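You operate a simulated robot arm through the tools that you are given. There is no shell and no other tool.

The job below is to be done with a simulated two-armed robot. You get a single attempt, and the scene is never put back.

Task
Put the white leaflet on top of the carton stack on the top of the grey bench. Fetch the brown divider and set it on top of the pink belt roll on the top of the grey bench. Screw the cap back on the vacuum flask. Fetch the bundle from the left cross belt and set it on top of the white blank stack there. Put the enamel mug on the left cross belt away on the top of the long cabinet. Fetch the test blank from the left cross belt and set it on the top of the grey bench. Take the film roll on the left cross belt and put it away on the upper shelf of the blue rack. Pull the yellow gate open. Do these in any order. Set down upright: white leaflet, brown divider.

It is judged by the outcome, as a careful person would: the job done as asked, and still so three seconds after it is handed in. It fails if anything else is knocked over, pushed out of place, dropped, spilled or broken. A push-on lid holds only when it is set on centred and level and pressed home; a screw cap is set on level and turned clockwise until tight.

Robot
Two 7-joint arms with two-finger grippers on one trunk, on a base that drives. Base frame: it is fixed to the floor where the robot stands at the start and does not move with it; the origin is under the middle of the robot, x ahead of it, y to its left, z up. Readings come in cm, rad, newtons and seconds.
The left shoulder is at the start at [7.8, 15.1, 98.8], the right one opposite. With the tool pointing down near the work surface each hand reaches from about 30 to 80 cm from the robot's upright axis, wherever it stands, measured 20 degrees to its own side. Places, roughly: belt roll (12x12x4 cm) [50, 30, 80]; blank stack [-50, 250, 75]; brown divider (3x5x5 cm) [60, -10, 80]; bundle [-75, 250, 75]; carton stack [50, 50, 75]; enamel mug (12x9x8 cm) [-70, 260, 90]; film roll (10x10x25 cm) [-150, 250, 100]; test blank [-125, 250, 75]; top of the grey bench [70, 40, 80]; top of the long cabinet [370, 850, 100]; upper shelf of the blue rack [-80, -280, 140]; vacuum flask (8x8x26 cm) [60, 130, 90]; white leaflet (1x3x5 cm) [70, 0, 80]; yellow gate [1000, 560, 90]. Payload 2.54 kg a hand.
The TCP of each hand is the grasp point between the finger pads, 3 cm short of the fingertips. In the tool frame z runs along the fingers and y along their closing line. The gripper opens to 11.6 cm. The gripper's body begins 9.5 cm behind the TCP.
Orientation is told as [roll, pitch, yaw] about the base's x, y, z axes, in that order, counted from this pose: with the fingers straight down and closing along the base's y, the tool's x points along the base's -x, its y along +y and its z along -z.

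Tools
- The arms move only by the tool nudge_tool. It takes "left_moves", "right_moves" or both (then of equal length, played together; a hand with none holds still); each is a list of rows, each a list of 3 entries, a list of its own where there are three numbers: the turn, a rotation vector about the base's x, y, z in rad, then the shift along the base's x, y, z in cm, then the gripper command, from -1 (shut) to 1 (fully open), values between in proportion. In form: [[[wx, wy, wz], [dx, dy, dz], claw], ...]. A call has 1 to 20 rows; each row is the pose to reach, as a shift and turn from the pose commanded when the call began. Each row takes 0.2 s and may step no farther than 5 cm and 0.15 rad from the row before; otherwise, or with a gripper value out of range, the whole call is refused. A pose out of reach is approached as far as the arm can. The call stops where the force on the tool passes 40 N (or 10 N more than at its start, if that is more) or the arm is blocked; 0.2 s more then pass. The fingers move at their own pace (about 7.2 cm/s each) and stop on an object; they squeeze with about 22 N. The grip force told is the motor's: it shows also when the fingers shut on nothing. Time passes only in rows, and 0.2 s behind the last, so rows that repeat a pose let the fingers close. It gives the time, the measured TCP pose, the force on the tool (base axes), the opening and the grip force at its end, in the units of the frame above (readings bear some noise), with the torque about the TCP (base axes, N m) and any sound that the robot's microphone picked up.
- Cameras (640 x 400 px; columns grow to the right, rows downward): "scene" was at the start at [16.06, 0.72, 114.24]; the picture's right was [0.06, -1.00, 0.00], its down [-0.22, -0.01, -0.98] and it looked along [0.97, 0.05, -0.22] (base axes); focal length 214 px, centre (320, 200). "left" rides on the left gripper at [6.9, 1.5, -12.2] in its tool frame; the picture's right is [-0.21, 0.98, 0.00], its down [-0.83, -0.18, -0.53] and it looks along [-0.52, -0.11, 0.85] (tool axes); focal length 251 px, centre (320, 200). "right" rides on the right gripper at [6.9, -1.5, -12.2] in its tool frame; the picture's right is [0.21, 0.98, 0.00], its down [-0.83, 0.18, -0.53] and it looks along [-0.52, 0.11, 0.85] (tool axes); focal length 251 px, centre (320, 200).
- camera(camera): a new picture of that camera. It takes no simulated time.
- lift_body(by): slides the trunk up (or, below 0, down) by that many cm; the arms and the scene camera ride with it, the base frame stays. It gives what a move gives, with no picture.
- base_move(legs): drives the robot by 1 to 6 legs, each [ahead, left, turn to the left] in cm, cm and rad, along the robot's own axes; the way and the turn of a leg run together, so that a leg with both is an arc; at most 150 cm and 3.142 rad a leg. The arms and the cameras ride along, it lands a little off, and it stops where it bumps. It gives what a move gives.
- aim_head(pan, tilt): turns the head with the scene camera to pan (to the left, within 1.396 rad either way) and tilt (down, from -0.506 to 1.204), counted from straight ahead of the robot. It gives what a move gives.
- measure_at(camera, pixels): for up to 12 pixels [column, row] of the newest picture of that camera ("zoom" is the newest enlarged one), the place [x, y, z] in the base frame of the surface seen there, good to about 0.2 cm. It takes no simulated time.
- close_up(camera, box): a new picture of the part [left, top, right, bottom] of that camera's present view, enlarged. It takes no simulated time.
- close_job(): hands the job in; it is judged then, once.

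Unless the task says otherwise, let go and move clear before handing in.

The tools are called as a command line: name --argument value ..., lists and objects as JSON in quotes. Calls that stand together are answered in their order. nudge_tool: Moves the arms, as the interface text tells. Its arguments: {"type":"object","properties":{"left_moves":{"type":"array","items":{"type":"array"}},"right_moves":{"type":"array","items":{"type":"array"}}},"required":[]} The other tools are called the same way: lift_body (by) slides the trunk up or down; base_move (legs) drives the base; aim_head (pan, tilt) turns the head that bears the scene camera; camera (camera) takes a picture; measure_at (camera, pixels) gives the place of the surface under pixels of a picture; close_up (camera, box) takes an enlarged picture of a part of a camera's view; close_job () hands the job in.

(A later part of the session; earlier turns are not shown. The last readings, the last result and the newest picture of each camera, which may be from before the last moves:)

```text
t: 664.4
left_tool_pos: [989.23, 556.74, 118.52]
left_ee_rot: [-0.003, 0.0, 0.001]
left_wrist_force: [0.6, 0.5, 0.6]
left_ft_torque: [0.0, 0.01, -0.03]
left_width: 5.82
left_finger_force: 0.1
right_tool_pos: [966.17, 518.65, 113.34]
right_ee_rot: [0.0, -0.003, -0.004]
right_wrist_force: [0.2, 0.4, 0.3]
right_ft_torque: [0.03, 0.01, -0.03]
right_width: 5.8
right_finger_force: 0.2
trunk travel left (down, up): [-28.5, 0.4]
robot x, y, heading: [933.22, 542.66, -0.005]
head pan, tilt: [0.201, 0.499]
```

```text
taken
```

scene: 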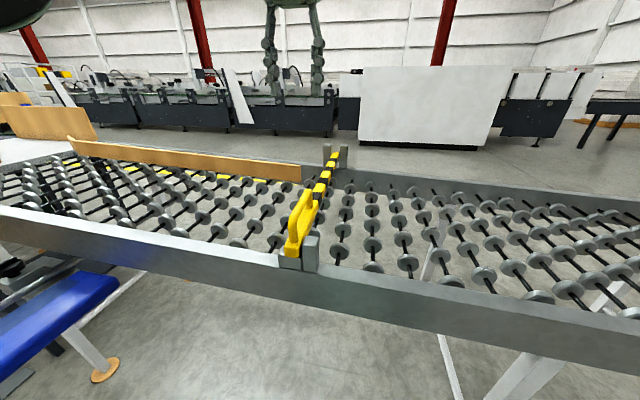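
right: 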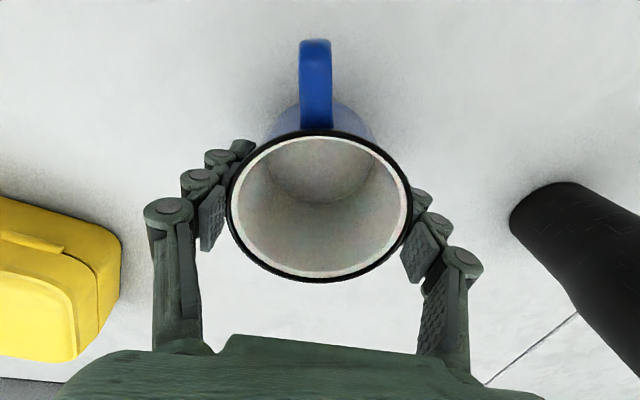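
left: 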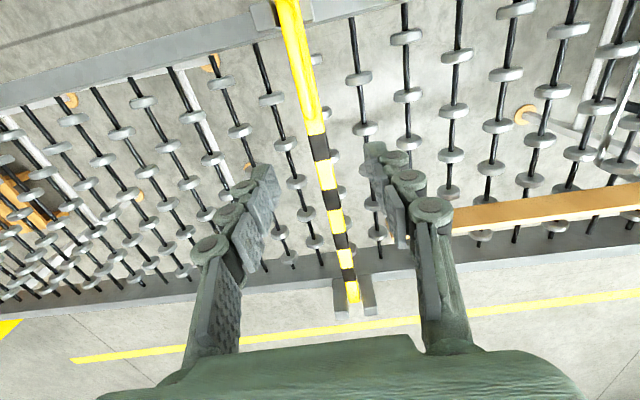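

The bar lies between the fingers' planes; its far end is in the clevis. I position above the handle's middle.

nudge_tool --left_moves '[[[0, 0, 0], [-2.5, -0.8, -3], 0], [[0, 0, 0], [-5, -1.65, -6], 0], [[0, 0, 0], [-5, -1.65, -9], 0], [[0, 0, 0], [-5, -1.65, -11], 0], [[0, 0, 0], [-5, -1.65, -11], 0]]'

camera --camera "left"

camera --camera "scene"

```text
t: 665.6
left_tool_pos: [984.34, 555.09, 107.46]
left_ee_rot: [-0.002, 0.0, 0.001]
left_wrist_force: [0.0, 0.3, -0.7]
left_ft_torque: [0.01, 0.0, -0.03]
left_width: 5.8
left_finger_force: 0.1
right_tool_pos: [966.04, 518.73, 113.15]
right_ee_rot: [-0.001, -0.002, -0.002]
right_wrist_force: [0.3, 0.2, -0.5]
right_ft_torque: [0.03, -0.01, -0.02]
right_width: 5.81
right_finger_force: 0.0
trunk travel left (down, up): [-28.5, 0.4]
robot x, y, heading: [933.6, 542.2, -0.003]
head pan, tilt: [0.201, 0.499]
```

```text
taken
```

left: 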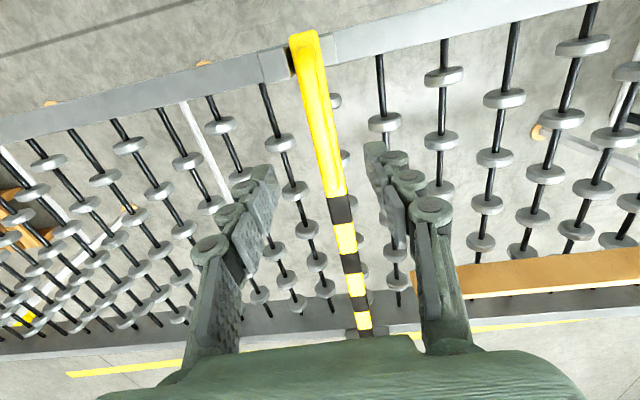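

```text
taken
```

scene: 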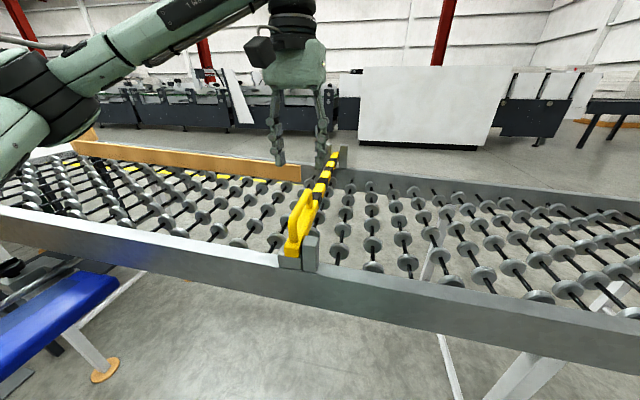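

measure_at --camera "left" --pixels '[[305, 55], [312, 80], [320, 115], [326, 145], [332, 175], [310, 95], [330, 110], [342, 205]]'

```text
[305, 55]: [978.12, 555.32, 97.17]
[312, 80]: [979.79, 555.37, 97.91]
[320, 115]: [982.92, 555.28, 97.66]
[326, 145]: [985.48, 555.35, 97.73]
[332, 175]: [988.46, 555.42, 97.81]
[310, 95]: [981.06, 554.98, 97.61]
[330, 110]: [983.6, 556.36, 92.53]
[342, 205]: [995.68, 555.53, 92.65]
```

Rod top z≈97.8, y≈555.3. I descend around the rod and close on it.

nudge_tool --left_moves '[[[0, 0, 0], [0, 0.2, -3], 0], [[0, 0, 0], [0, 0.2, -6], 0], [[0, 0, 0], [0, 0.2, -8.5], 0], [[0, 0, 0], [0, 0.2, -10.3], 0], [[0, 0, 0], [0, 0.2, -10.3], 0], [[0, 0, 0], [0, 0.2, -10.3], -0.5], [[0, 0, 0], [0, 0.2, -10.3], -1], [[0, 0, 0], [0, 0.2, -10.3], -1], [[0, 0, 0], [0, 0.2, -10.3], -1]]'

camera --camera "left"

close_up --camera "scene" --box '[240, 120, 380, 290]'

```text
t: 667.6
left_tool_pos: [984.35, 555.03, 97.1]
left_ee_rot: [-0.003, 0.001, -0.002]
left_wrist_force: [-0.4, -13.9, -3.8]
left_ft_torque: [-0.07, -0.05, 0.05]
left_width: 1.37
left_finger_force: 39.7
right_tool_pos: [966.06, 518.61, 113.29]
right_ee_rot: [0.002, 0.0, -0.003]
right_wrist_force: [0.1, 0.3, 0.8]
right_ft_torque: [0.0, -0.02, 0.01]
right_width: 5.82
right_finger_force: 0.0
trunk travel left (down, up): [-28.5, 0.4]
robot x, y, heading: [933.3, 542.88, -0.004]
head pan, tilt: [0.201, 0.499]
```

```text
taken
```

left: 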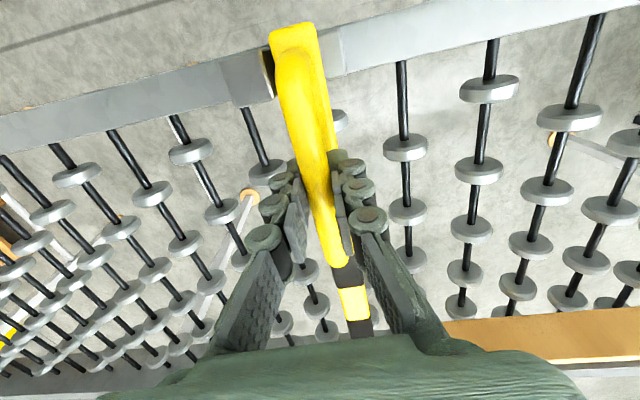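

```text
2.35 times, centred on (310, 205) of scene
```

zoom: 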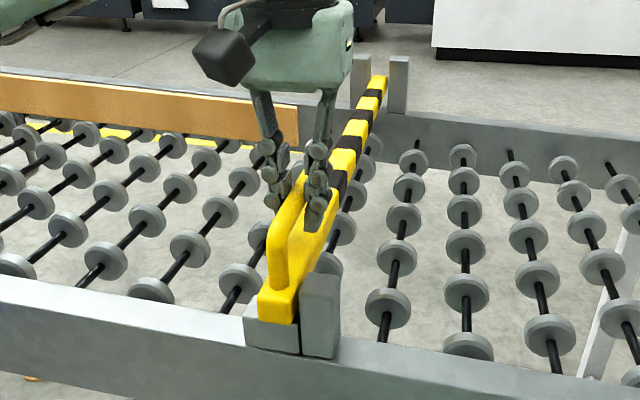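

Gripped, with a 14 N side load that the bar resisted (so it does not swing sideways). I relieve it by -0.15 in y and try lifting by small steps.

nudge_tool --left_moves '[[[0, 0, 0], [0, -0.15, 0], -1], [[0, 0, 0], [0, -0.15, 0], -1]]'

nudge_tool --left_moves '[[[0, 0, 0], [0, 0, 0.2], -1], [[0, 0, 0], [0, 0, 0.4], -1], [[0, 0, 0], [0, 0, 0.4], -1]]'

```text
t: 668.2
left_tool_pos: [984.42, 555.03, 97.16]
left_ee_rot: [-0.002, 0.001, 0.001]
left_wrist_force: [1.5, -10.4, -3.5]
left_ft_torque: [0.0, 0.11, -0.37]
left_width: 1.38
left_finger_force: 40.1
right_tool_pos: [966.16, 518.52, 113.25]
right_ee_rot: [0.0, -0.002, -0.004]
right_wrist_force: [0.9, -0.1, 0.2]
right_ft_torque: [-0.01, -0.03, -0.02]
right_width: 5.78
right_finger_force: 0.1
trunk travel left (down, up): [-28.5, 0.4]
robot x, y, heading: [933.85, 542.84, -0.002]
head pan, tilt: [0.201, 0.499]
```

```text
t: 669.0
left_tool_pos: [984.46, 555.06, 97.51]
left_ee_rot: [-0.001, 0.003, 0.001]
left_wrist_force: [0.9, -8.8, -8.3]
left_ft_torque: [0.04, 1.13, -0.01]
left_width: 1.35
left_finger_force: 40.4
right_tool_pos: [966.05, 518.68, 113.19]
right_ee_rot: [0.002, -0.002, -0.004]
right_wrist_force: [-0.3, -0.5, -0.1]
right_ft_torque: [0.01, -0.01, 0.02]
right_width: 5.81
right_finger_force: 0.0
trunk travel left (down, up): [-28.5, 0.4]
robot x, y, heading: [933.79, 542.8, -0.004]
head pan, tilt: [0.201, 0.499]
```

It seems to follow with small force. I lift 1 cm more and look.

nudge_tool --left_moves '[[[0, 0, 0], [0, 0, 0.4], -1], [[0, 0, 0], [0, 0, 0.8], -1], [[0, 0, 0], [0, 0, 1.2], -1], [[0, 0, 0], [0, 0, 1.2], -1]]'

close_up --camera "scene" --box '[240, 120, 380, 290]'

```text
t: 670.0
left_tool_pos: [984.64, 554.97, 98.54]
left_ee_rot: [-0.002, 0.003, 0.001]
left_wrist_force: [9.9, -6.3, -10.2]
left_ft_torque: [0.03, 1.33, -0.02]
left_width: 1.34
left_finger_force: 39.9
right_tool_pos: [966.25, 518.61, 113.18]
right_ee_rot: [0.0, 0.001, -0.002]
right_wrist_force: [-0.1, 0.2, -0.1]
right_ft_torque: [0.0, -0.04, -0.01]
right_width: 5.81
right_finger_force: 0.0
trunk travel left (down, up): [-28.5, 0.4]
robot x, y, heading: [933.88, 542.66, -0.001]
head pan, tilt: [0.201, 0.499]
```

```text
2.35 times, centred on (310, 205) of scene
```

zoom: 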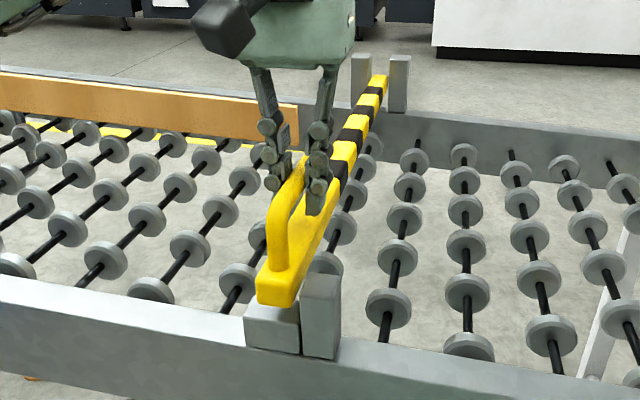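

The near end lifts off its block: it is a lift gate pivoting at the far clevis. I follow the arc up to about 20°, pitching the hand slightly with it, and watch the forces.

nudge_tool --left_moves '[[[0, -0.02, 0], [0.4, -0.05, 1.5], -1], [[0, -0.05, 0], [0.75, -0.05, 2.9], -1], [[0, -0.08, 0], [1.35, -0.05, 5.5], -1], [[0, -0.11, 0], [2.1, -0.05, 8.1], -1], [[0, -0.14, 0], [2.95, -0.05, 10.7], -1], [[0, -0.17, 0], [3.97, -0.05, 13.2], -1], [[0, -0.2, 0], [5.1, -0.05, 15.7], -1], [[0, -0.2, 0], [5.1, -0.05, 15.7], -1]]'

camera --camera "scene"

camera --camera "left"

```text
t: 671.8
left_tool_pos: [989.47, 555.07, 114.39]
left_ee_rot: [-0.001, -0.197, 0.003]
left_wrist_force: [0.5, -1.4, -8.9]
left_ft_torque: [0.02, 1.21, 0.03]
left_width: 1.45
left_finger_force: 40.8
right_tool_pos: [966.09, 518.59, 113.2]
right_ee_rot: [0.0, -0.001, -0.002]
right_wrist_force: [-0.5, 0.5, -0.2]
right_ft_torque: [0.03, 0.03, 0.0]
right_width: 5.82
right_finger_force: 0.1
trunk travel left (down, up): [-28.5, 0.4]
robot x, y, heading: [933.61, 542.55, -0.004]
head pan, tilt: [0.201, 0.499]
```

```text
taken
```

scene: 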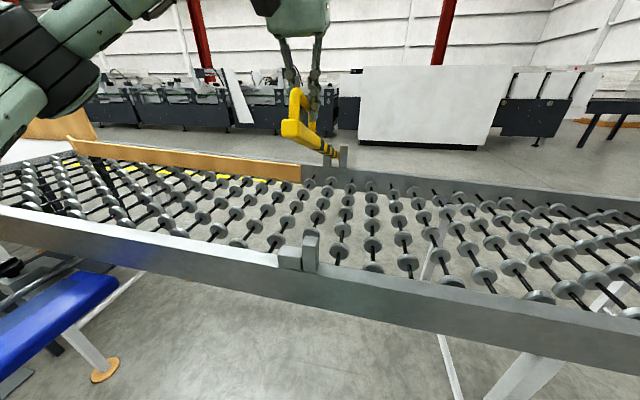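

```text
taken
```

left: 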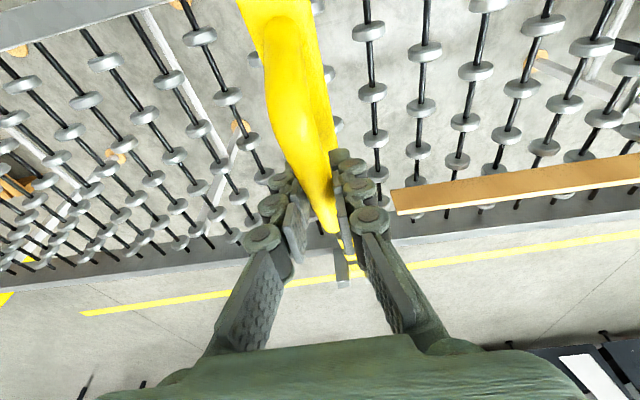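

The arc fits well (side forces ≈0, weight ≈9 N). I continue up to about 44°, pitching the hand further forward.

nudge_tool --left_moves '[[[0, -0.065, 0], [1.29, 0, 2.36], -1], [[0, -0.13, 0], [2.68, 0, 4.69], -1], [[0, -0.195, 0], [4.2, 0, 6.95], -1], [[0, -0.26, 0], [5.83, 0, 9.13], -1], [[0, -0.325, 0], [7.58, 0, 11.22], -1], [[0, -0.39, 0], [9.43, 0, 13.21], -1], [[0, -0.455, 0], [11.39, 0, 15.11], -1], [[0, -0.52, 0], [13.44, 0, 16.89], -1], [[0, -0.52, 0], [13.44, 0, 16.89], -1]]'

camera --camera "scene"

camera --camera "left"

```text
t: 673.8
left_tool_pos: [1003.08, 554.96, 130.94]
left_ee_rot: [-0.001, -0.718, 0.001]
left_wrist_force: [0.5, 0.9, -12.0]
left_ft_torque: [0.17, 0.67, 0.18]
left_width: 1.43
left_finger_force: 39.9
right_tool_pos: [966.01, 518.6, 113.23]
right_ee_rot: [0.0, 0.0, -0.004]
right_wrist_force: [-0.4, 0.1, -0.2]
right_ft_torque: [-0.02, -0.01, -0.02]
right_width: 5.84
right_finger_force: 0.1
trunk travel left (down, up): [-28.5, 0.4]
robot x, y, heading: [933.73, 542.64, -0.006]
head pan, tilt: [0.201, 0.499]
```

```text
taken
```

scene: 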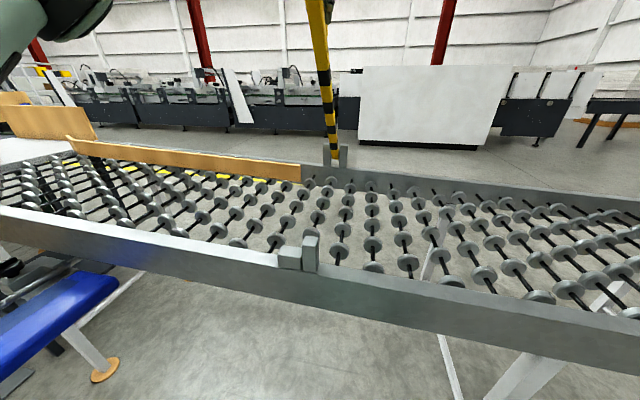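

```text
taken
```

left: 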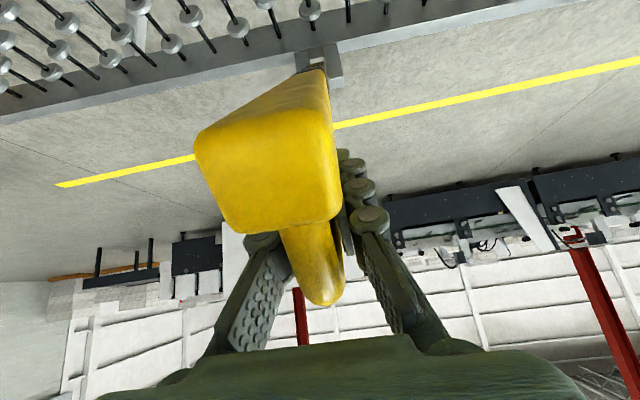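

At ~44° the gate still weighs on the hand, so it isn't self-holding; it must be brought past vertical. Before going on I inspect how much closer the base could get (under the conveyor rail).

aim_head --pan 0.0 --tilt 0.95

camera --camera "scene"

measure_at --camera "scene" --pixels '[[320, 278], [200, 150], [320, 165], [320, 190], [60, 250], [470, 260], [540, 300], [430, 230], [320, 240], [250, 120]]'

```text
t: 674.7
left_tool_pos: [1003.22, 554.9, 130.87]
left_ee_rot: [-0.003, -0.717, 0.001]
left_wrist_force: [3.9, -0.6, -8.9]
left_ft_torque: [0.09, 0.26, 0.12]
left_width: 1.41
left_finger_force: 40.4
right_tool_pos: [966.16, 518.75, 113.11]
right_ee_rot: [0.0, 0.0, -0.003]
right_wrist_force: [0.6, 0.6, 0.2]
right_ft_torque: [0.02, 0.01, -0.01]
right_width: 5.82
right_finger_force: 0.1
trunk travel left (down, up): [-28.5, 0.4]
robot x, y, heading: [933.84, 543.0, -0.003]
head pan, tilt: [0.0, 0.949]
```

```text
taken
```

scene: 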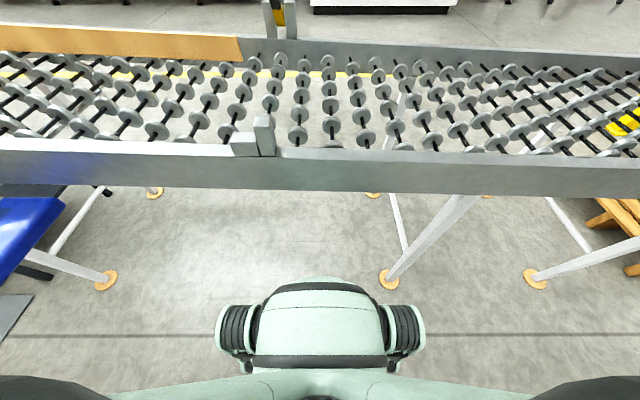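

```text
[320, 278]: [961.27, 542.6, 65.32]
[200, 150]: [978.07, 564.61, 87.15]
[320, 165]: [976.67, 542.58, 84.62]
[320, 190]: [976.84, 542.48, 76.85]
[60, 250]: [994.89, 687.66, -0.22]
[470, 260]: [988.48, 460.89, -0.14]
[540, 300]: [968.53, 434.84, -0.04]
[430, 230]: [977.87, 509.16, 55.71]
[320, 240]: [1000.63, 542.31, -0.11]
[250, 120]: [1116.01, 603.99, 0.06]
```

measure_at --camera "scene" --pixels '[[318, 300], [318, 330], [318, 355], [318, 368], [318, 385], [250, 385], [390, 385], [318, 395], [388, 282], [105, 282], [230, 330], [408, 330]]'

```text
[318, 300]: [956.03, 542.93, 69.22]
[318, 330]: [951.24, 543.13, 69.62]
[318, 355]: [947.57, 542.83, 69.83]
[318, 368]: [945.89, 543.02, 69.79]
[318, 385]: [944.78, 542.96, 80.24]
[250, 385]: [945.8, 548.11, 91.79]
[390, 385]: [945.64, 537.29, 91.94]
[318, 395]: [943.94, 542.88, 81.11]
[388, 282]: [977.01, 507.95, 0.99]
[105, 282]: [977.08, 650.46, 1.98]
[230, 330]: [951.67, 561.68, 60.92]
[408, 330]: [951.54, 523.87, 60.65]
```

The near-side conveyor legs are at y≈508 and 650, and the rail underside (z≈76.8) clears my front cover (z≈70), so the base can go partly under the conveyor around y≈553. I lower the gate back to closed along the same arc first.

nudge_tool --left_moves '[[[0, 0.065, 0], [-2.05, 0, -1.78], -1], [[0, 0.13, 0], [-4.01, 0, -3.68], -1], [[0, 0.195, 0], [-5.86, 0, -5.67], -1], [[0, 0.26, 0], [-7.61, 0, -7.76], -1], [[0, 0.325, 0], [-9.24, 0, -9.94], -1], [[0, 0.39, 0], [-10.76, 0, -12.2], -1], [[0, 0.455, 0], [-12.15, 0, -14.53], -1], [[0, 0.52, 0], [-13.44, 0, -16.89], -1], [[0, 0.55, 0], [-14.57, 0, -19.4], -1], [[0, 0.58, 0], [-15.6, 0, -21.92], -1], [[0, 0.61, 0], [-16.47, 0, -24.5], -1], [[0, 0.64, 0], [-17.22, 0, -27.12], -1], [[0, 0.67, 0], [-17.83, 0, -29.77], -1], [[0, 0.7, 0], [-18.3, 0, -32.4], -1], [[0, 0.72, 0], [-18.53, 0, -34.1], -1], [[0, 0.72, 0], [-18.53, 0, -34.1], -1]]'

aim_head --pan 0.2 --tilt 0.5

camera --camera "scene"

```text
t: 675.4
left_tool_pos: [999.31, 554.87, 128.05]
left_ee_rot: [-0.009, -0.628, 0.008]
left_wrist_force: [7.5, -0.1, -5.7]
left_ft_torque: [0.2, -3.41, 0.01]
left_width: 0.59
left_finger_force: 28.9
right_tool_pos: [966.14, 518.62, 113.17]
right_ee_rot: [0.002, 0.0, -0.004]
right_wrist_force: [0.7, -0.3, -1.0]
right_ft_torque: [-0.04, -0.01, 0.0]
right_width: 5.8
right_finger_force: 0.1
trunk travel left (down, up): [-28.5, 0.4]
robot x, y, heading: [933.61, 542.46, -0.005]
head pan, tilt: [0.0, 0.949]
stopped in row 3 (left hand): the force on the tool passed its limit at 47 N (the readings are from after the stop); the commanded pose is now the measured one
```

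```text
t: 676.3
left_tool_pos: [999.33, 555.03, 128.0]
left_ee_rot: [-0.012, -0.626, 0.012]
left_wrist_force: [12.0, -1.9, -4.0]
left_ft_torque: [0.6, -4.49, 0.34]
left_width: 0.59
left_finger_force: 28.3
right_tool_pos: [966.18, 518.72, 113.27]
right_ee_rot: [0.001, 0.001, -0.004]
right_wrist_force: [-0.3, 0.4, -1.0]
right_ft_torque: [0.01, -0.01, 0.0]
right_width: 5.81
right_finger_force: 0.1
trunk travel left (down, up): [-28.5, 0.4]
robot x, y, heading: [933.71, 542.99, -0.001]
head pan, tilt: [0.201, 0.499]
```

```text
taken
```

scene: 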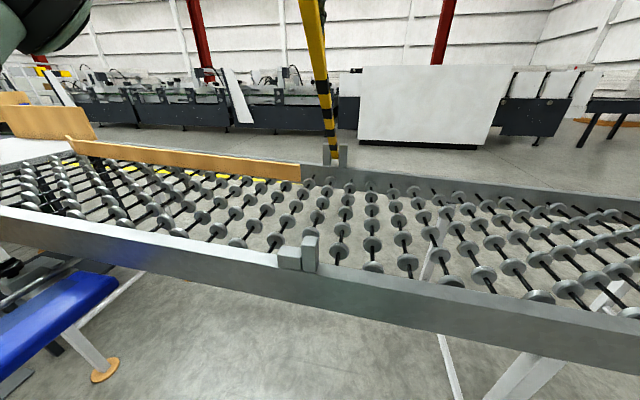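

The lowering stopped at 47 N and the grip width fell to 0.59 – the rod has slipped in the grip. I look with the left camera.

camera --camera "left"

aim_head --pan 0.2 --tilt 0.05

camera --camera "scene"

```text
taken
```

left: 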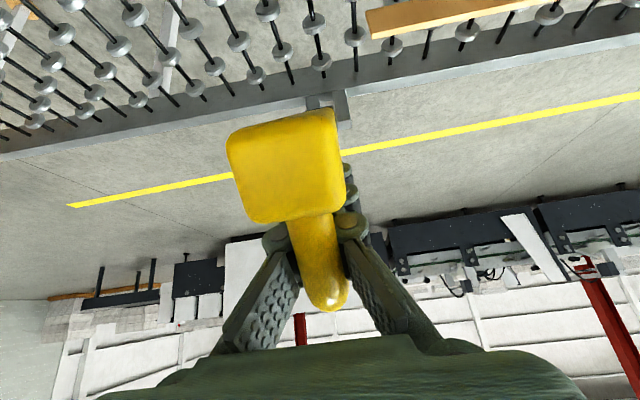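

```text
t: 677.2
left_tool_pos: [999.26, 555.0, 127.94]
left_ee_rot: [-0.012, -0.628, 0.011]
left_wrist_force: [13.2, -2.2, -3.7]
left_ft_torque: [0.46, -4.52, 0.28]
left_width: 0.59
left_finger_force: 29.1
right_tool_pos: [966.14, 518.64, 113.23]
right_ee_rot: [-0.001, -0.001, -0.003]
right_wrist_force: [0.3, 0.0, 0.3]
right_ft_torque: [-0.03, -0.03, 0.0]
right_width: 5.81
right_finger_force: 0.1
trunk travel left (down, up): [-28.5, 0.4]
robot x, y, heading: [933.28, 542.14, -0.002]
head pan, tilt: [0.201, 0.051]
```

```text
taken
```

scene: 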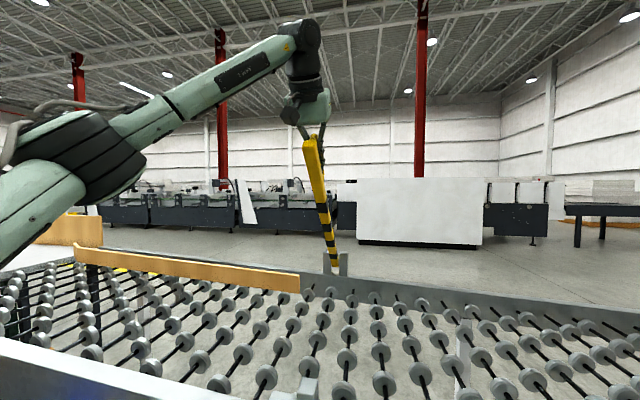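

The pads slid off the rod while the gate itself stayed up – it seems to hold its position. I measure where the bar is now.

close_up --camera "scene" --box '[270, 80, 370, 290]'

measure_at --camera "scene" --pixels '[[333, 255], [330, 235], [327, 215], [322, 190], [318, 170], [313, 150], [308, 140], [322, 150], [320, 135]]'

```text
1.90 times, centred on (320, 185) of scene
```

zoom: 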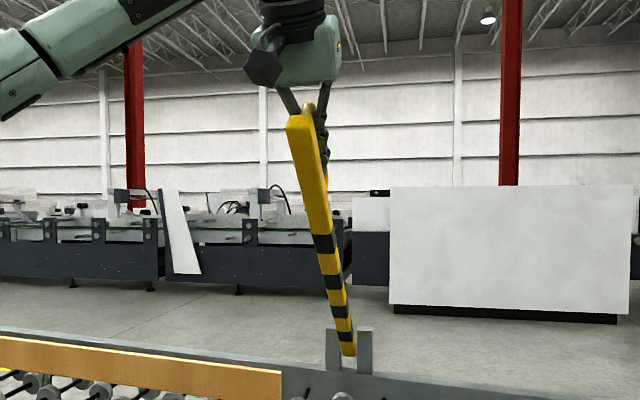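

```text
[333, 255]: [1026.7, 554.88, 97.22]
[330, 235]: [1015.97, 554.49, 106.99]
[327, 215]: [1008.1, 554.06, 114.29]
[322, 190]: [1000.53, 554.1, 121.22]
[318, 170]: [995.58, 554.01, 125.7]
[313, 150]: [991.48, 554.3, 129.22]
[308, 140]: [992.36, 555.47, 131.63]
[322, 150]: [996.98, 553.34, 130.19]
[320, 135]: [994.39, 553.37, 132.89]
```

The bar is at ≈42° and my closed fingers are now inside the handle loop under the rod – a hook, a bit jammed by the angle. I re-align the hand with the rod (pitch up 0.2 rad) and shift slightly to relieve it.

nudge_tool --left_moves '[[[0, -0.06, 0], [0.2, 0, 0.2], -1], [[0, -0.12, 0], [0.4, 0, 0.4], -1], [[0, -0.18, 0], [0.5, 0, 0.5], -1], [[0, -0.18, 0], [0.5, 0, 0.5], -1]]'

camera --camera "left"

measure_at --camera "scene" --pixels '[[333, 255], [327, 215], [318, 170], [313, 150]]'

```text
t: 678.2
left_tool_pos: [999.59, 555.05, 128.4]
left_ee_rot: [-0.016, -0.804, 0.011]
left_wrist_force: [1.2, -0.8, -5.9]
left_ft_torque: [0.05, -0.09, 0.0]
left_width: 0.01
left_finger_force: 28.3
right_tool_pos: [966.17, 518.64, 113.19]
right_ee_rot: [0.001, -0.002, -0.004]
right_wrist_force: [-0.2, 0.4, -0.6]
right_ft_torque: [0.03, -0.04, 0.01]
right_width: 5.78
right_finger_force: 0.1
trunk travel left (down, up): [-28.5, 0.4]
robot x, y, heading: [933.82, 542.01, -0.002]
head pan, tilt: [0.201, 0.051]
```

```text
taken
```

left: 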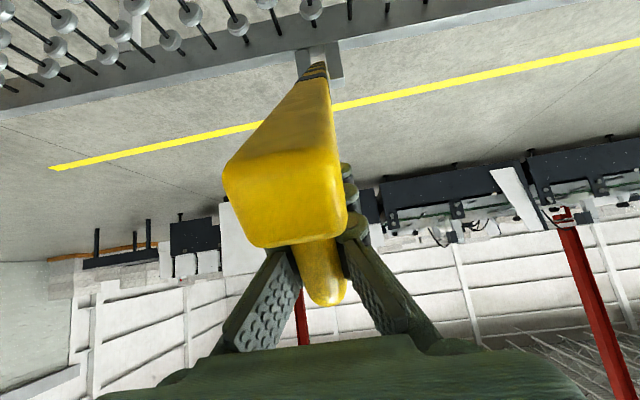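

```text
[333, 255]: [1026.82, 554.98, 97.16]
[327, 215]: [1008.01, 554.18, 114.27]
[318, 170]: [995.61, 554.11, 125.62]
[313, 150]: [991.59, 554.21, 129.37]
```

Now the rod rests quietly on my closed left fingers (≈6 N) with the gate at ≈42°. I'll bring the right hand, levelled and closed, under the raised bar to push it on past vertical.

nudge_tool --right_moves '[[[0, 0, 0], [3.5, 2, 0], -1], [[0, 0, 0], [7, 4, 0], -1], [[0, 0, 0], [10.5, 6, 0], -1], [[0, -0.14, 0], [14, 8, -1], -1], [[0, -0.28, 0], [16.5, 10, -2], -1], [[0, -0.42, 0], [18.8, 12, -2.5], -1], [[0, -0.56, 0], [18.8, 14, -2.5], -1], [[0, -0.7, 0], [18.8, 16, -2.5], -1], [[0, -0.84, 0], [18.8, 17.4, -2.5], -1], [[0, -0.98, 0], [18.8, 17.4, -2.5], -1], [[0, -1.12, 0], [18.8, 17.4, -2.5], -1], [[0, -1.26, 0], [18.8, 17.4, -2.5], -1], [[0, -1.4, 0], [18.8, 17.4, -2.5], -1], [[0, -1.5, 0], [18.8, 17.4, -2.5], -1], [[0, -1.5708, 0], [18.8, 17.4, -2.5], -1], [[0, -1.5708, 0], [18.8, 17.4, -2.5], -1]]'

camera --camera "scene"

camera --camera "right"

```text
t: 681.6
left_tool_pos: [999.54, 554.99, 128.61]
left_ee_rot: [-0.013, -0.805, 0.01]
left_wrist_force: [1.3, -1.5, -4.2]
left_ft_torque: [0.06, -0.06, 0.02]
left_width: 0.57
left_finger_force: 29.1
right_tool_pos: [984.97, 535.97, 110.66]
right_ee_rot: [2.266, -1.566, -2.262]
right_wrist_force: [0.6, 0.5, 0.6]
right_ft_torque: [0.05, -0.02, -0.02]
right_width: 0.0
right_finger_force: 22.0
trunk travel left (down, up): [-28.5, 0.4]
robot x, y, heading: [933.64, 542.37, -0.005]
head pan, tilt: [0.201, 0.051]
```

```text
taken
```

scene: 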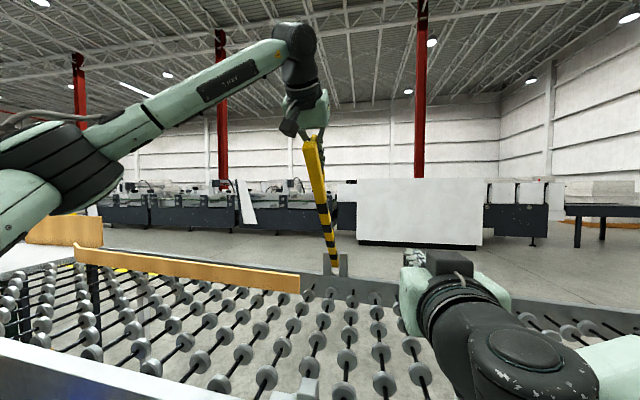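

```text
taken
```

right: 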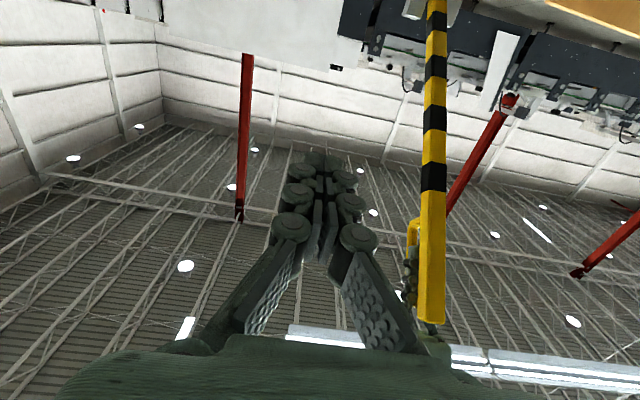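

The right hand is level and closed at [985,536,110.7]. I shift it 19 cm left to the gate's plane and advance to just short of the bar.

nudge_tool --right_moves '[[[0, 0, 0], [0, 3, 0], -1], [[0, 0, 0], [0, 6, 0], -1], [[0, 0, 0], [0, 9, 0], -1], [[0, 0, 0], [0, 12, 0], -1], [[0, 0, 0], [0, 15, 0], -1], [[0, 0, 0], [0, 18, 0], -1], [[0, 0, 0], [0, 19.2, 0], -1], [[0, 0, 0], [3, 19.2, 0], -1], [[0, 0, 0], [6, 19.2, 0], -1], [[0, 0, 0], [9, 19.2, 0], -1], [[0, 0, 0], [12, 19.2, 0], -1], [[0, 0, 0], [15, 19.2, 0], -1], [[0, 0, 0], [18, 19.2, 0], -1], [[0, 0, 0], [20, 19.2, 0], -1], [[0, 0, 0], [20, 19.2, 0], -1]]'

camera --camera "scene"

camera --camera "right"

```text
t: 684.8
left_tool_pos: [999.55, 555.14, 128.59]
left_ee_rot: [-0.015, -0.805, 0.01]
left_wrist_force: [1.9, -0.9, -3.8]
left_ft_torque: [0.05, -0.07, 0.01]
left_width: 0.63
left_finger_force: 28.8
right_tool_pos: [1004.99, 555.29, 110.93]
right_ee_rot: [2.085, -1.567, -2.085]
right_wrist_force: [-0.1, 0.4, -0.8]
right_ft_torque: [-0.01, 0.0, 0.03]
right_width: 0.01
right_finger_force: 21.8
trunk travel left (down, up): [-28.5, 0.4]
robot x, y, heading: [933.73, 542.37, -0.005]
head pan, tilt: [0.201, 0.051]
```

```text
taken
```

scene: 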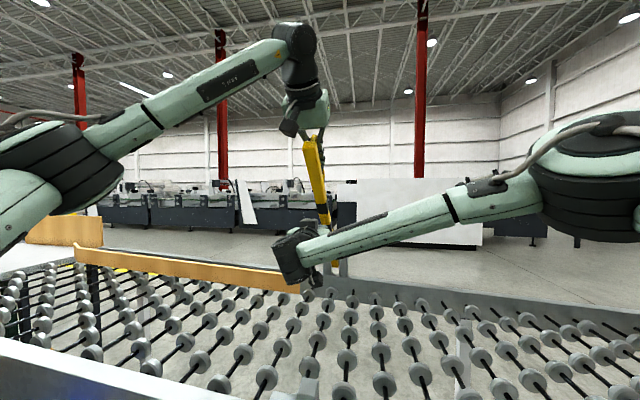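

```text
taken
```

right: 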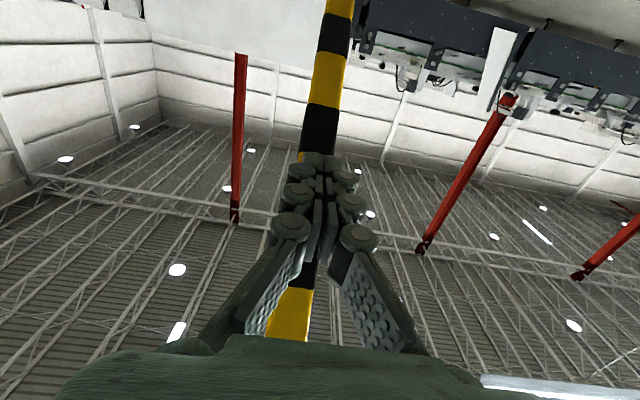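

The right fingertips are aligned with the bar. I push forward slowly until it takes the load.

nudge_tool --right_moves '[[[0, 0, 0], [1.5, 0, 0], -1], [[0, 0, 0], [3, 0, 0], -1], [[0, 0, 0], [4, 0, 0], -1], [[0, 0, 0], [5, 0, 0], -1], [[0, 0, 0], [6, 0, 0], -1], [[0, 0, 0], [6, 0, 0], -1]]'

camera --camera "right"

```text
t: 685.8
left_tool_pos: [999.54, 555.17, 128.49]
left_ee_rot: [-0.017, -0.808, 0.014]
left_wrist_force: [-2.6, -0.9, -0.7]
left_ft_torque: [0.03, -0.11, 0.02]
left_width: 0.58
left_finger_force: 28.8
right_tool_pos: [1008.82, 555.58, 110.12]
right_ee_rot: [0.099, -1.561, -0.091]
right_wrist_force: [-0.3, -0.7, -1.2]
right_ft_torque: [0.0, 0.0, 0.02]
right_width: 0.01
right_finger_force: 28.5
trunk travel left (down, up): [-28.5, 0.4]
robot x, y, heading: [933.43, 542.62, -0.004]
head pan, tilt: [0.201, 0.051]
stopped in row 4 (right hand): the force on the tool passed its limit at 47 N (the readings are from after the stop); the commanded pose is now the measured one
```

```text
taken
```

right: 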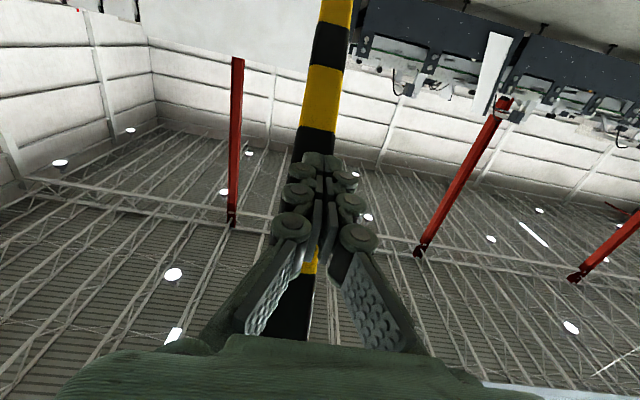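

The left fingers inside the loop block the opening; the right tip is at the bar now. I open the left fingers so the bar rests on the right hand, and check.

nudge_tool --left_moves '[[[0, 0, 0], [0, 0, 0], -0.5], [[0, 0, 0], [0, 0, 0], 0.0], [[0, 0, 0], [0, 0, 0], 0.0]]'

camera --camera "left"

camera --camera "scene"

```text
t: 686.5
left_tool_pos: [999.67, 555.07, 128.62]
left_ee_rot: [-0.017, -0.807, 0.015]
left_wrist_force: [-0.5, 0.0, 0.3]
left_ft_torque: [-0.02, 0.02, -0.01]
left_width: 5.82
left_finger_force: 0.1
right_tool_pos: [1008.84, 555.64, 110.09]
right_ee_rot: [0.055, -1.562, -0.047]
right_wrist_force: [-2.8, -0.5, -2.5]
right_ft_torque: [0.02, -0.01, 0.0]
right_width: 0.62
right_finger_force: 28.7
trunk travel left (down, up): [-28.5, 0.4]
robot x, y, heading: [933.73, 542.45, -0.007]
head pan, tilt: [0.201, 0.051]
```

```text
taken
```

left: 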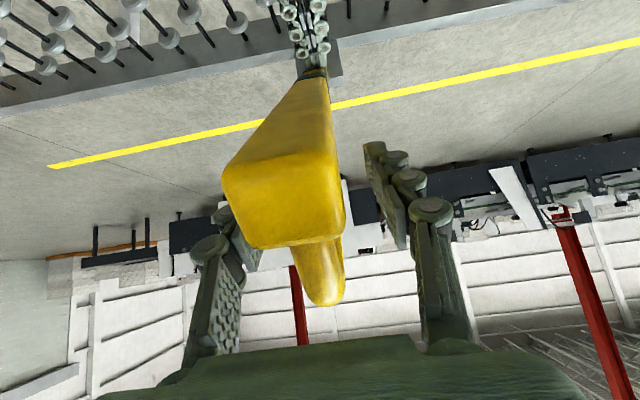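

```text
taken
```

scene: 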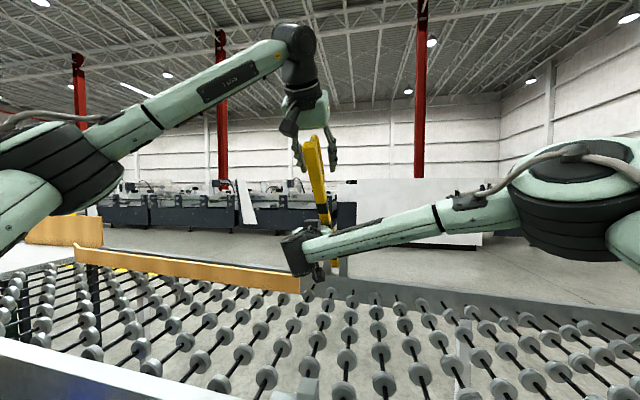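

The gate rests on the right fingertips now. I withdraw the left hand backwards along the bar's axis.

nudge_tool --left_moves '[[[0, 0, 0], [-2.2, 0, 2], 0.2], [[0, 0, 0], [-4.4, 0, 4], 0.2], [[0, 0, 0], [-6.6, 0, 6], 0.2], [[0, 0, 0], [-8.9, 0, 8], 0.2], [[0, 0, 0], [-11.1, 0, 10], 0.2], [[0, 0, 0], [-13.3, 0, 12], 0.2], [[0, 0, 0], [-13.3, 0, 12], 0.2]]'

camera --camera "left"

camera --camera "scene"

```text
t: 688.1
left_tool_pos: [986.35, 554.98, 140.78]
left_ee_rot: [-0.016, -0.809, 0.015]
left_wrist_force: [0.3, 0.2, 0.3]
left_ft_torque: [-0.01, -0.01, 0.02]
left_width: 6.97
left_finger_force: 0.1
right_tool_pos: [1008.78, 555.47, 110.15]
right_ee_rot: [0.042, -1.561, -0.033]
right_wrist_force: [-4.8, -1.3, -3.6]
right_ft_torque: [0.03, 0.03, 0.0]
right_width: 0.61
right_finger_force: 28.5
trunk travel left (down, up): [-28.5, 0.4]
robot x, y, heading: [933.32, 542.84, -0.002]
head pan, tilt: [0.201, 0.051]
```

```text
taken
```

left: 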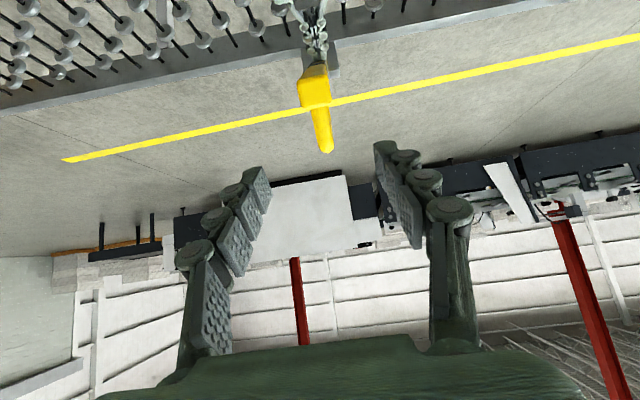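

```text
taken
```

scene: 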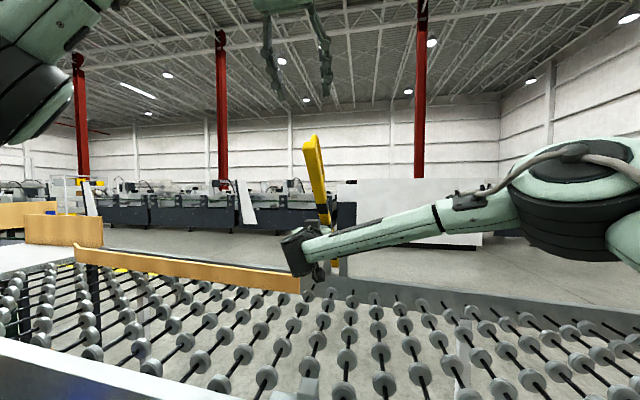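

The left hand is clear and the gate leans on the right fingertips. I push forward gently with the right arm.

nudge_tool --right_moves '[[[0, 0, 0], [0.8, -0.3, 0], -1], [[0, 0, 0], [1.6, -0.4, 0], -1], [[0, 0, 0], [2.4, -0.4, 0], -1], [[0, 0, 0], [3.2, -0.4, 0], -1], [[0, 0, 0], [4, -0.4, 0], -1], [[0, 0, 0], [4, -0.4, 0], -1]]'

camera --camera "scene"

camera --camera "right"

```text
t: 689.5
left_tool_pos: [986.37, 554.93, 140.78]
left_ee_rot: [-0.015, -0.81, 0.016]
left_wrist_force: [0.2, 0.4, -0.1]
left_ft_torque: [0.02, -0.01, 0.0]
left_width: 6.97
left_finger_force: 0.0
right_tool_pos: [1012.85, 555.3, 110.11]
right_ee_rot: [-0.011, -1.561, 0.02]
right_wrist_force: [-9.3, 0.9, -2.3]
right_ft_torque: [0.03, -0.03, 0.01]
right_width: 0.6
right_finger_force: 28.8
trunk travel left (down, up): [-28.5, 0.4]
robot x, y, heading: [933.77, 542.6, -0.004]
head pan, tilt: [0.201, 0.051]
```

```text
taken
```

scene: 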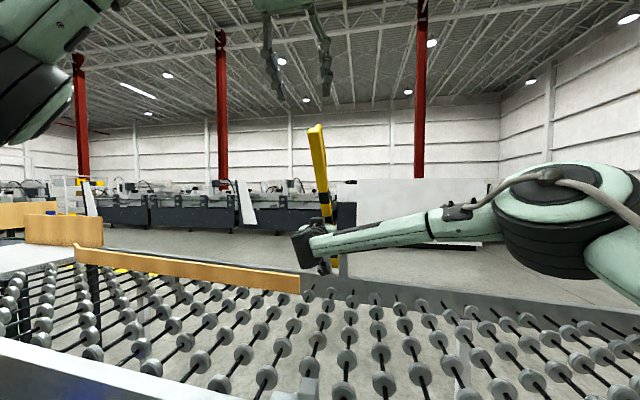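

```text
taken
```

right: 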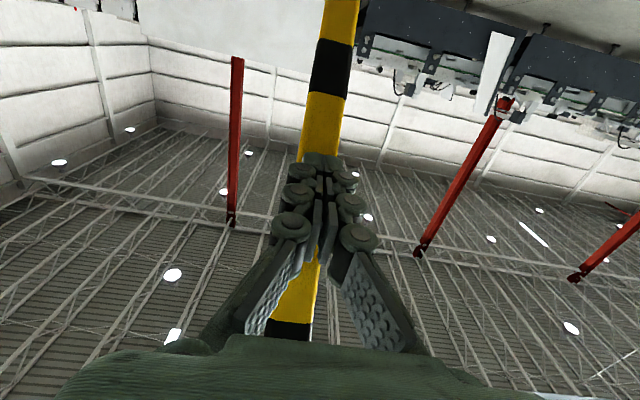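

It opens smoothly (≈9 N). I push on in small steps.

nudge_tool --right_moves '[[[0, 0, 0], [0.8, 0, 0], -1], [[0, 0, 0], [1.6, 0, 0], -1], [[0, 0, 0], [2.4, 0, 0], -1], [[0, 0, 0], [3.2, 0, 0], -1], [[0, 0, 0], [4, 0, 0], -1], [[0, 0, 0], [4.8, 0, 0], -1], [[0, 0, 0], [4.8, 0, 0], -1]]'

base_move --legs '[[3, 0, 0]]'

camera --camera "scene"

```text
t: 691.1
left_tool_pos: [986.28, 554.87, 140.84]
left_ee_rot: [-0.016, -0.81, 0.016]
left_wrist_force: [0.7, 0.6, -0.4]
left_ft_torque: [0.03, 0.02, 0.02]
left_width: 6.94
left_finger_force: 0.0
right_tool_pos: [1017.56, 555.32, 110.04]
right_ee_rot: [-0.002, -1.563, 0.012]
right_wrist_force: [-12.3, 1.4, -0.5]
right_ft_torque: [0.02, -0.16, 0.03]
right_width: 0.58
right_finger_force: 28.9
trunk travel left (down, up): [-28.5, 0.4]
robot x, y, heading: [933.58, 542.64, -0.002]
head pan, tilt: [0.201, 0.051]
```

```text
t: 692.1
left_tool_pos: [989.5, 555.02, 140.54]
left_ee_rot: [-0.014, -0.806, 0.015]
left_wrist_force: [-0.1, -0.3, -0.5]
left_ft_torque: [0.02, 0.01, 0.02]
left_width: 6.94
left_finger_force: 0.0
right_tool_pos: [1020.55, 555.24, 109.84]
right_ee_rot: [-0.025, -1.56, 0.032]
right_wrist_force: [0.4, -0.4, 0.3]
right_ft_torque: [0.0, 0.01, 0.0]
right_width: 0.0
right_finger_force: 28.2
trunk travel left (down, up): [-28.5, 0.4]
robot x, y, heading: [936.67, 542.7, -0.004]
head pan, tilt: [0.201, 0.051]
stopped in leg 1: the force on the tool passed its limit at 57 N (the readings are from after the stop); the commanded pose is now the measured one
```

```text
taken
```

scene: 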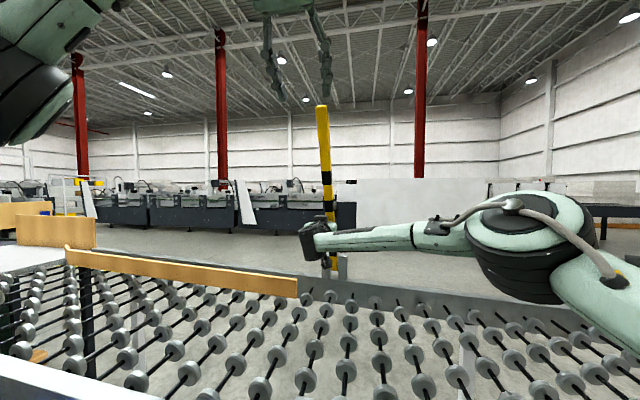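

measure_at --camera "scene" --pixels '[[323, 115], [324, 140], [325, 160], [326, 180], [327, 195], [330, 200], [320, 110]]'

close_up --camera "scene" --box '[270, 80, 390, 290]'

```text
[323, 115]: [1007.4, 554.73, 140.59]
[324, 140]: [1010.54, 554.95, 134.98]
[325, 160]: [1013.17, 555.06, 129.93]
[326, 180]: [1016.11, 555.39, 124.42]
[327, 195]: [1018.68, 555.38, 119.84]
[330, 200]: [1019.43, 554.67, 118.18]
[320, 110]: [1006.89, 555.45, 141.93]
```

```text
1.90 times, centred on (330, 185) of scene
```

zoom: 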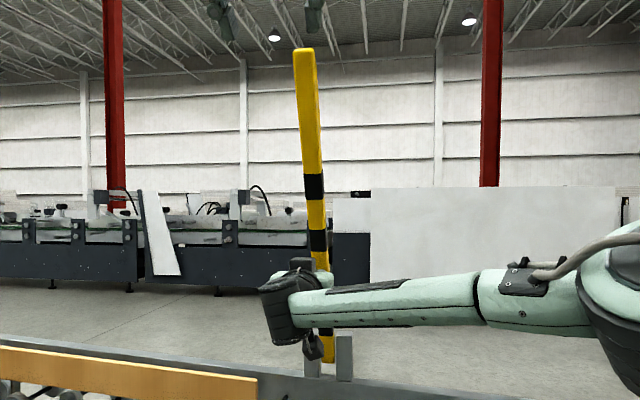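

The gate is at ≈62° with no force on the fingertips. I pull the right hand back 1.5 cm to see if the gate holds by itself.

nudge_tool --right_moves '[[[0, 0, 0], [-0.7, 0, 0], -1], [[0, 0, 0], [-1.5, 0, 0], -1], [[0, 0, 0], [-1.5, 0, 0], -1], [[0, 0, 0], [-1.5, 0, 0], -1], [[0, 0, 0], [-1.5, 0, 0], -1]]'

camera --camera "scene"

measure_at --camera "scene" --pixels '[[323, 115], [324, 140], [325, 160], [326, 180], [327, 195]]'

```text
t: 693.3
left_tool_pos: [989.48, 554.89, 140.68]
left_ee_rot: [-0.014, -0.805, 0.015]
left_wrist_force: [0.5, 0.0, -0.7]
left_ft_torque: [-0.04, -0.02, 0.01]
left_width: 6.96
left_finger_force: 0.0
right_tool_pos: [1019.21, 555.28, 109.95]
right_ee_rot: [0.017, -1.563, -0.011]
right_wrist_force: [-0.2, -0.1, -0.7]
right_ft_torque: [0.02, 0.01, -0.01]
right_width: 0.0
right_finger_force: 28.7
trunk travel left (down, up): [-28.5, 0.4]
robot x, y, heading: [936.48, 542.41, -0.003]
head pan, tilt: [0.201, 0.051]
```

```text
taken
```

scene: 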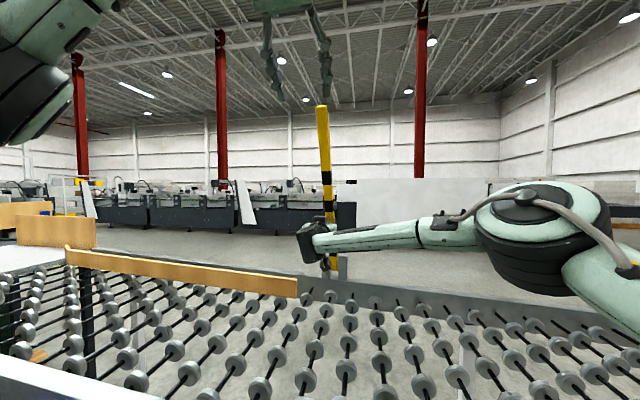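

```text
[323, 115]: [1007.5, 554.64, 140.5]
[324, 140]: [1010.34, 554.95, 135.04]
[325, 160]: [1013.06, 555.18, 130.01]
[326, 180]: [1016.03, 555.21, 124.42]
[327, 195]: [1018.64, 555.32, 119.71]
```

The gate stays at ≈62° on its own (friction holds it). I want it fully open, so I tuck the left hand, then reposition the base a bit left and closer for more push reach.

nudge_tool --left_moves '[[[0, 0.06, 0], [-2, 1, 0], 0], [[0, 0.16, 0], [-5, 2, -1], 0], [[0, 0.28, 0], [-8, 3, -3], 0], [[0, 0.4, 0], [-11, 4, -6], 0], [[0, 0.52, 0], [-14, 6, -9], 0], [[0, 0.64, 0], [-17, 8, -13], 0], [[0, 0.74, 0], [-19, 9, -17], 0], [[0.015, 0.8, -0.015], [-20, 10, -20], 0], [[0.015, 0.806, -0.015], [-20, 10, -20], 0]]' --right_moves '[[[0, 0, 0], [-2, 0, 0], -1], [[0, 0, 0], [-4, 0, 0], -1], [[0, 0, 0], [-6, 0, 0], -1], [[0, 0, 0], [-8, 0, 0], -1], [[0, 0, 0], [-10, 0, 0], -1], [[0, 0, 0], [-12, -2, 0], -1], [[0, 0, 0], [-13, -4, 0], -1], [[0, 0, 0], [-13, -6, 0], -1], [[0, 0, 0], [-13, -8, 0], -1]]'

aim_head --pan 0.0 --tilt 0.95

camera --camera "scene"

```text
refused: row 6 steps farther than a row can; nothing moved
```

```text
t: 694.5
left_tool_pos: [989.52, 554.92, 140.58]
left_ee_rot: [-0.014, -0.808, 0.015]
left_wrist_force: [0.9, -0.5, 0.4]
left_ft_torque: [0.04, 0.01, -0.01]
left_width: 6.97
left_finger_force: 0.1
right_tool_pos: [1019.1, 555.29, 110.08]
right_ee_rot: [0.007, -1.562, -0.001]
right_wrist_force: [-0.5, 0.6, 0.6]
right_ft_torque: [-0.03, 0.01, 0.0]
right_width: 0.01
right_finger_force: 28.3
trunk travel left (down, up): [-28.5, 0.4]
robot x, y, heading: [936.82, 542.6, -0.007]
head pan, tilt: [0.0, 0.949]
```

```text
taken
```

scene: 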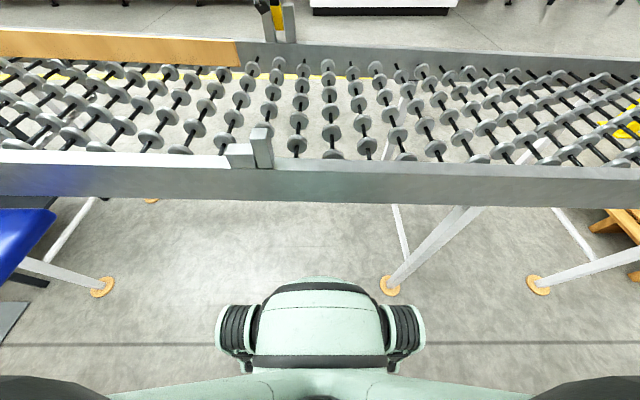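

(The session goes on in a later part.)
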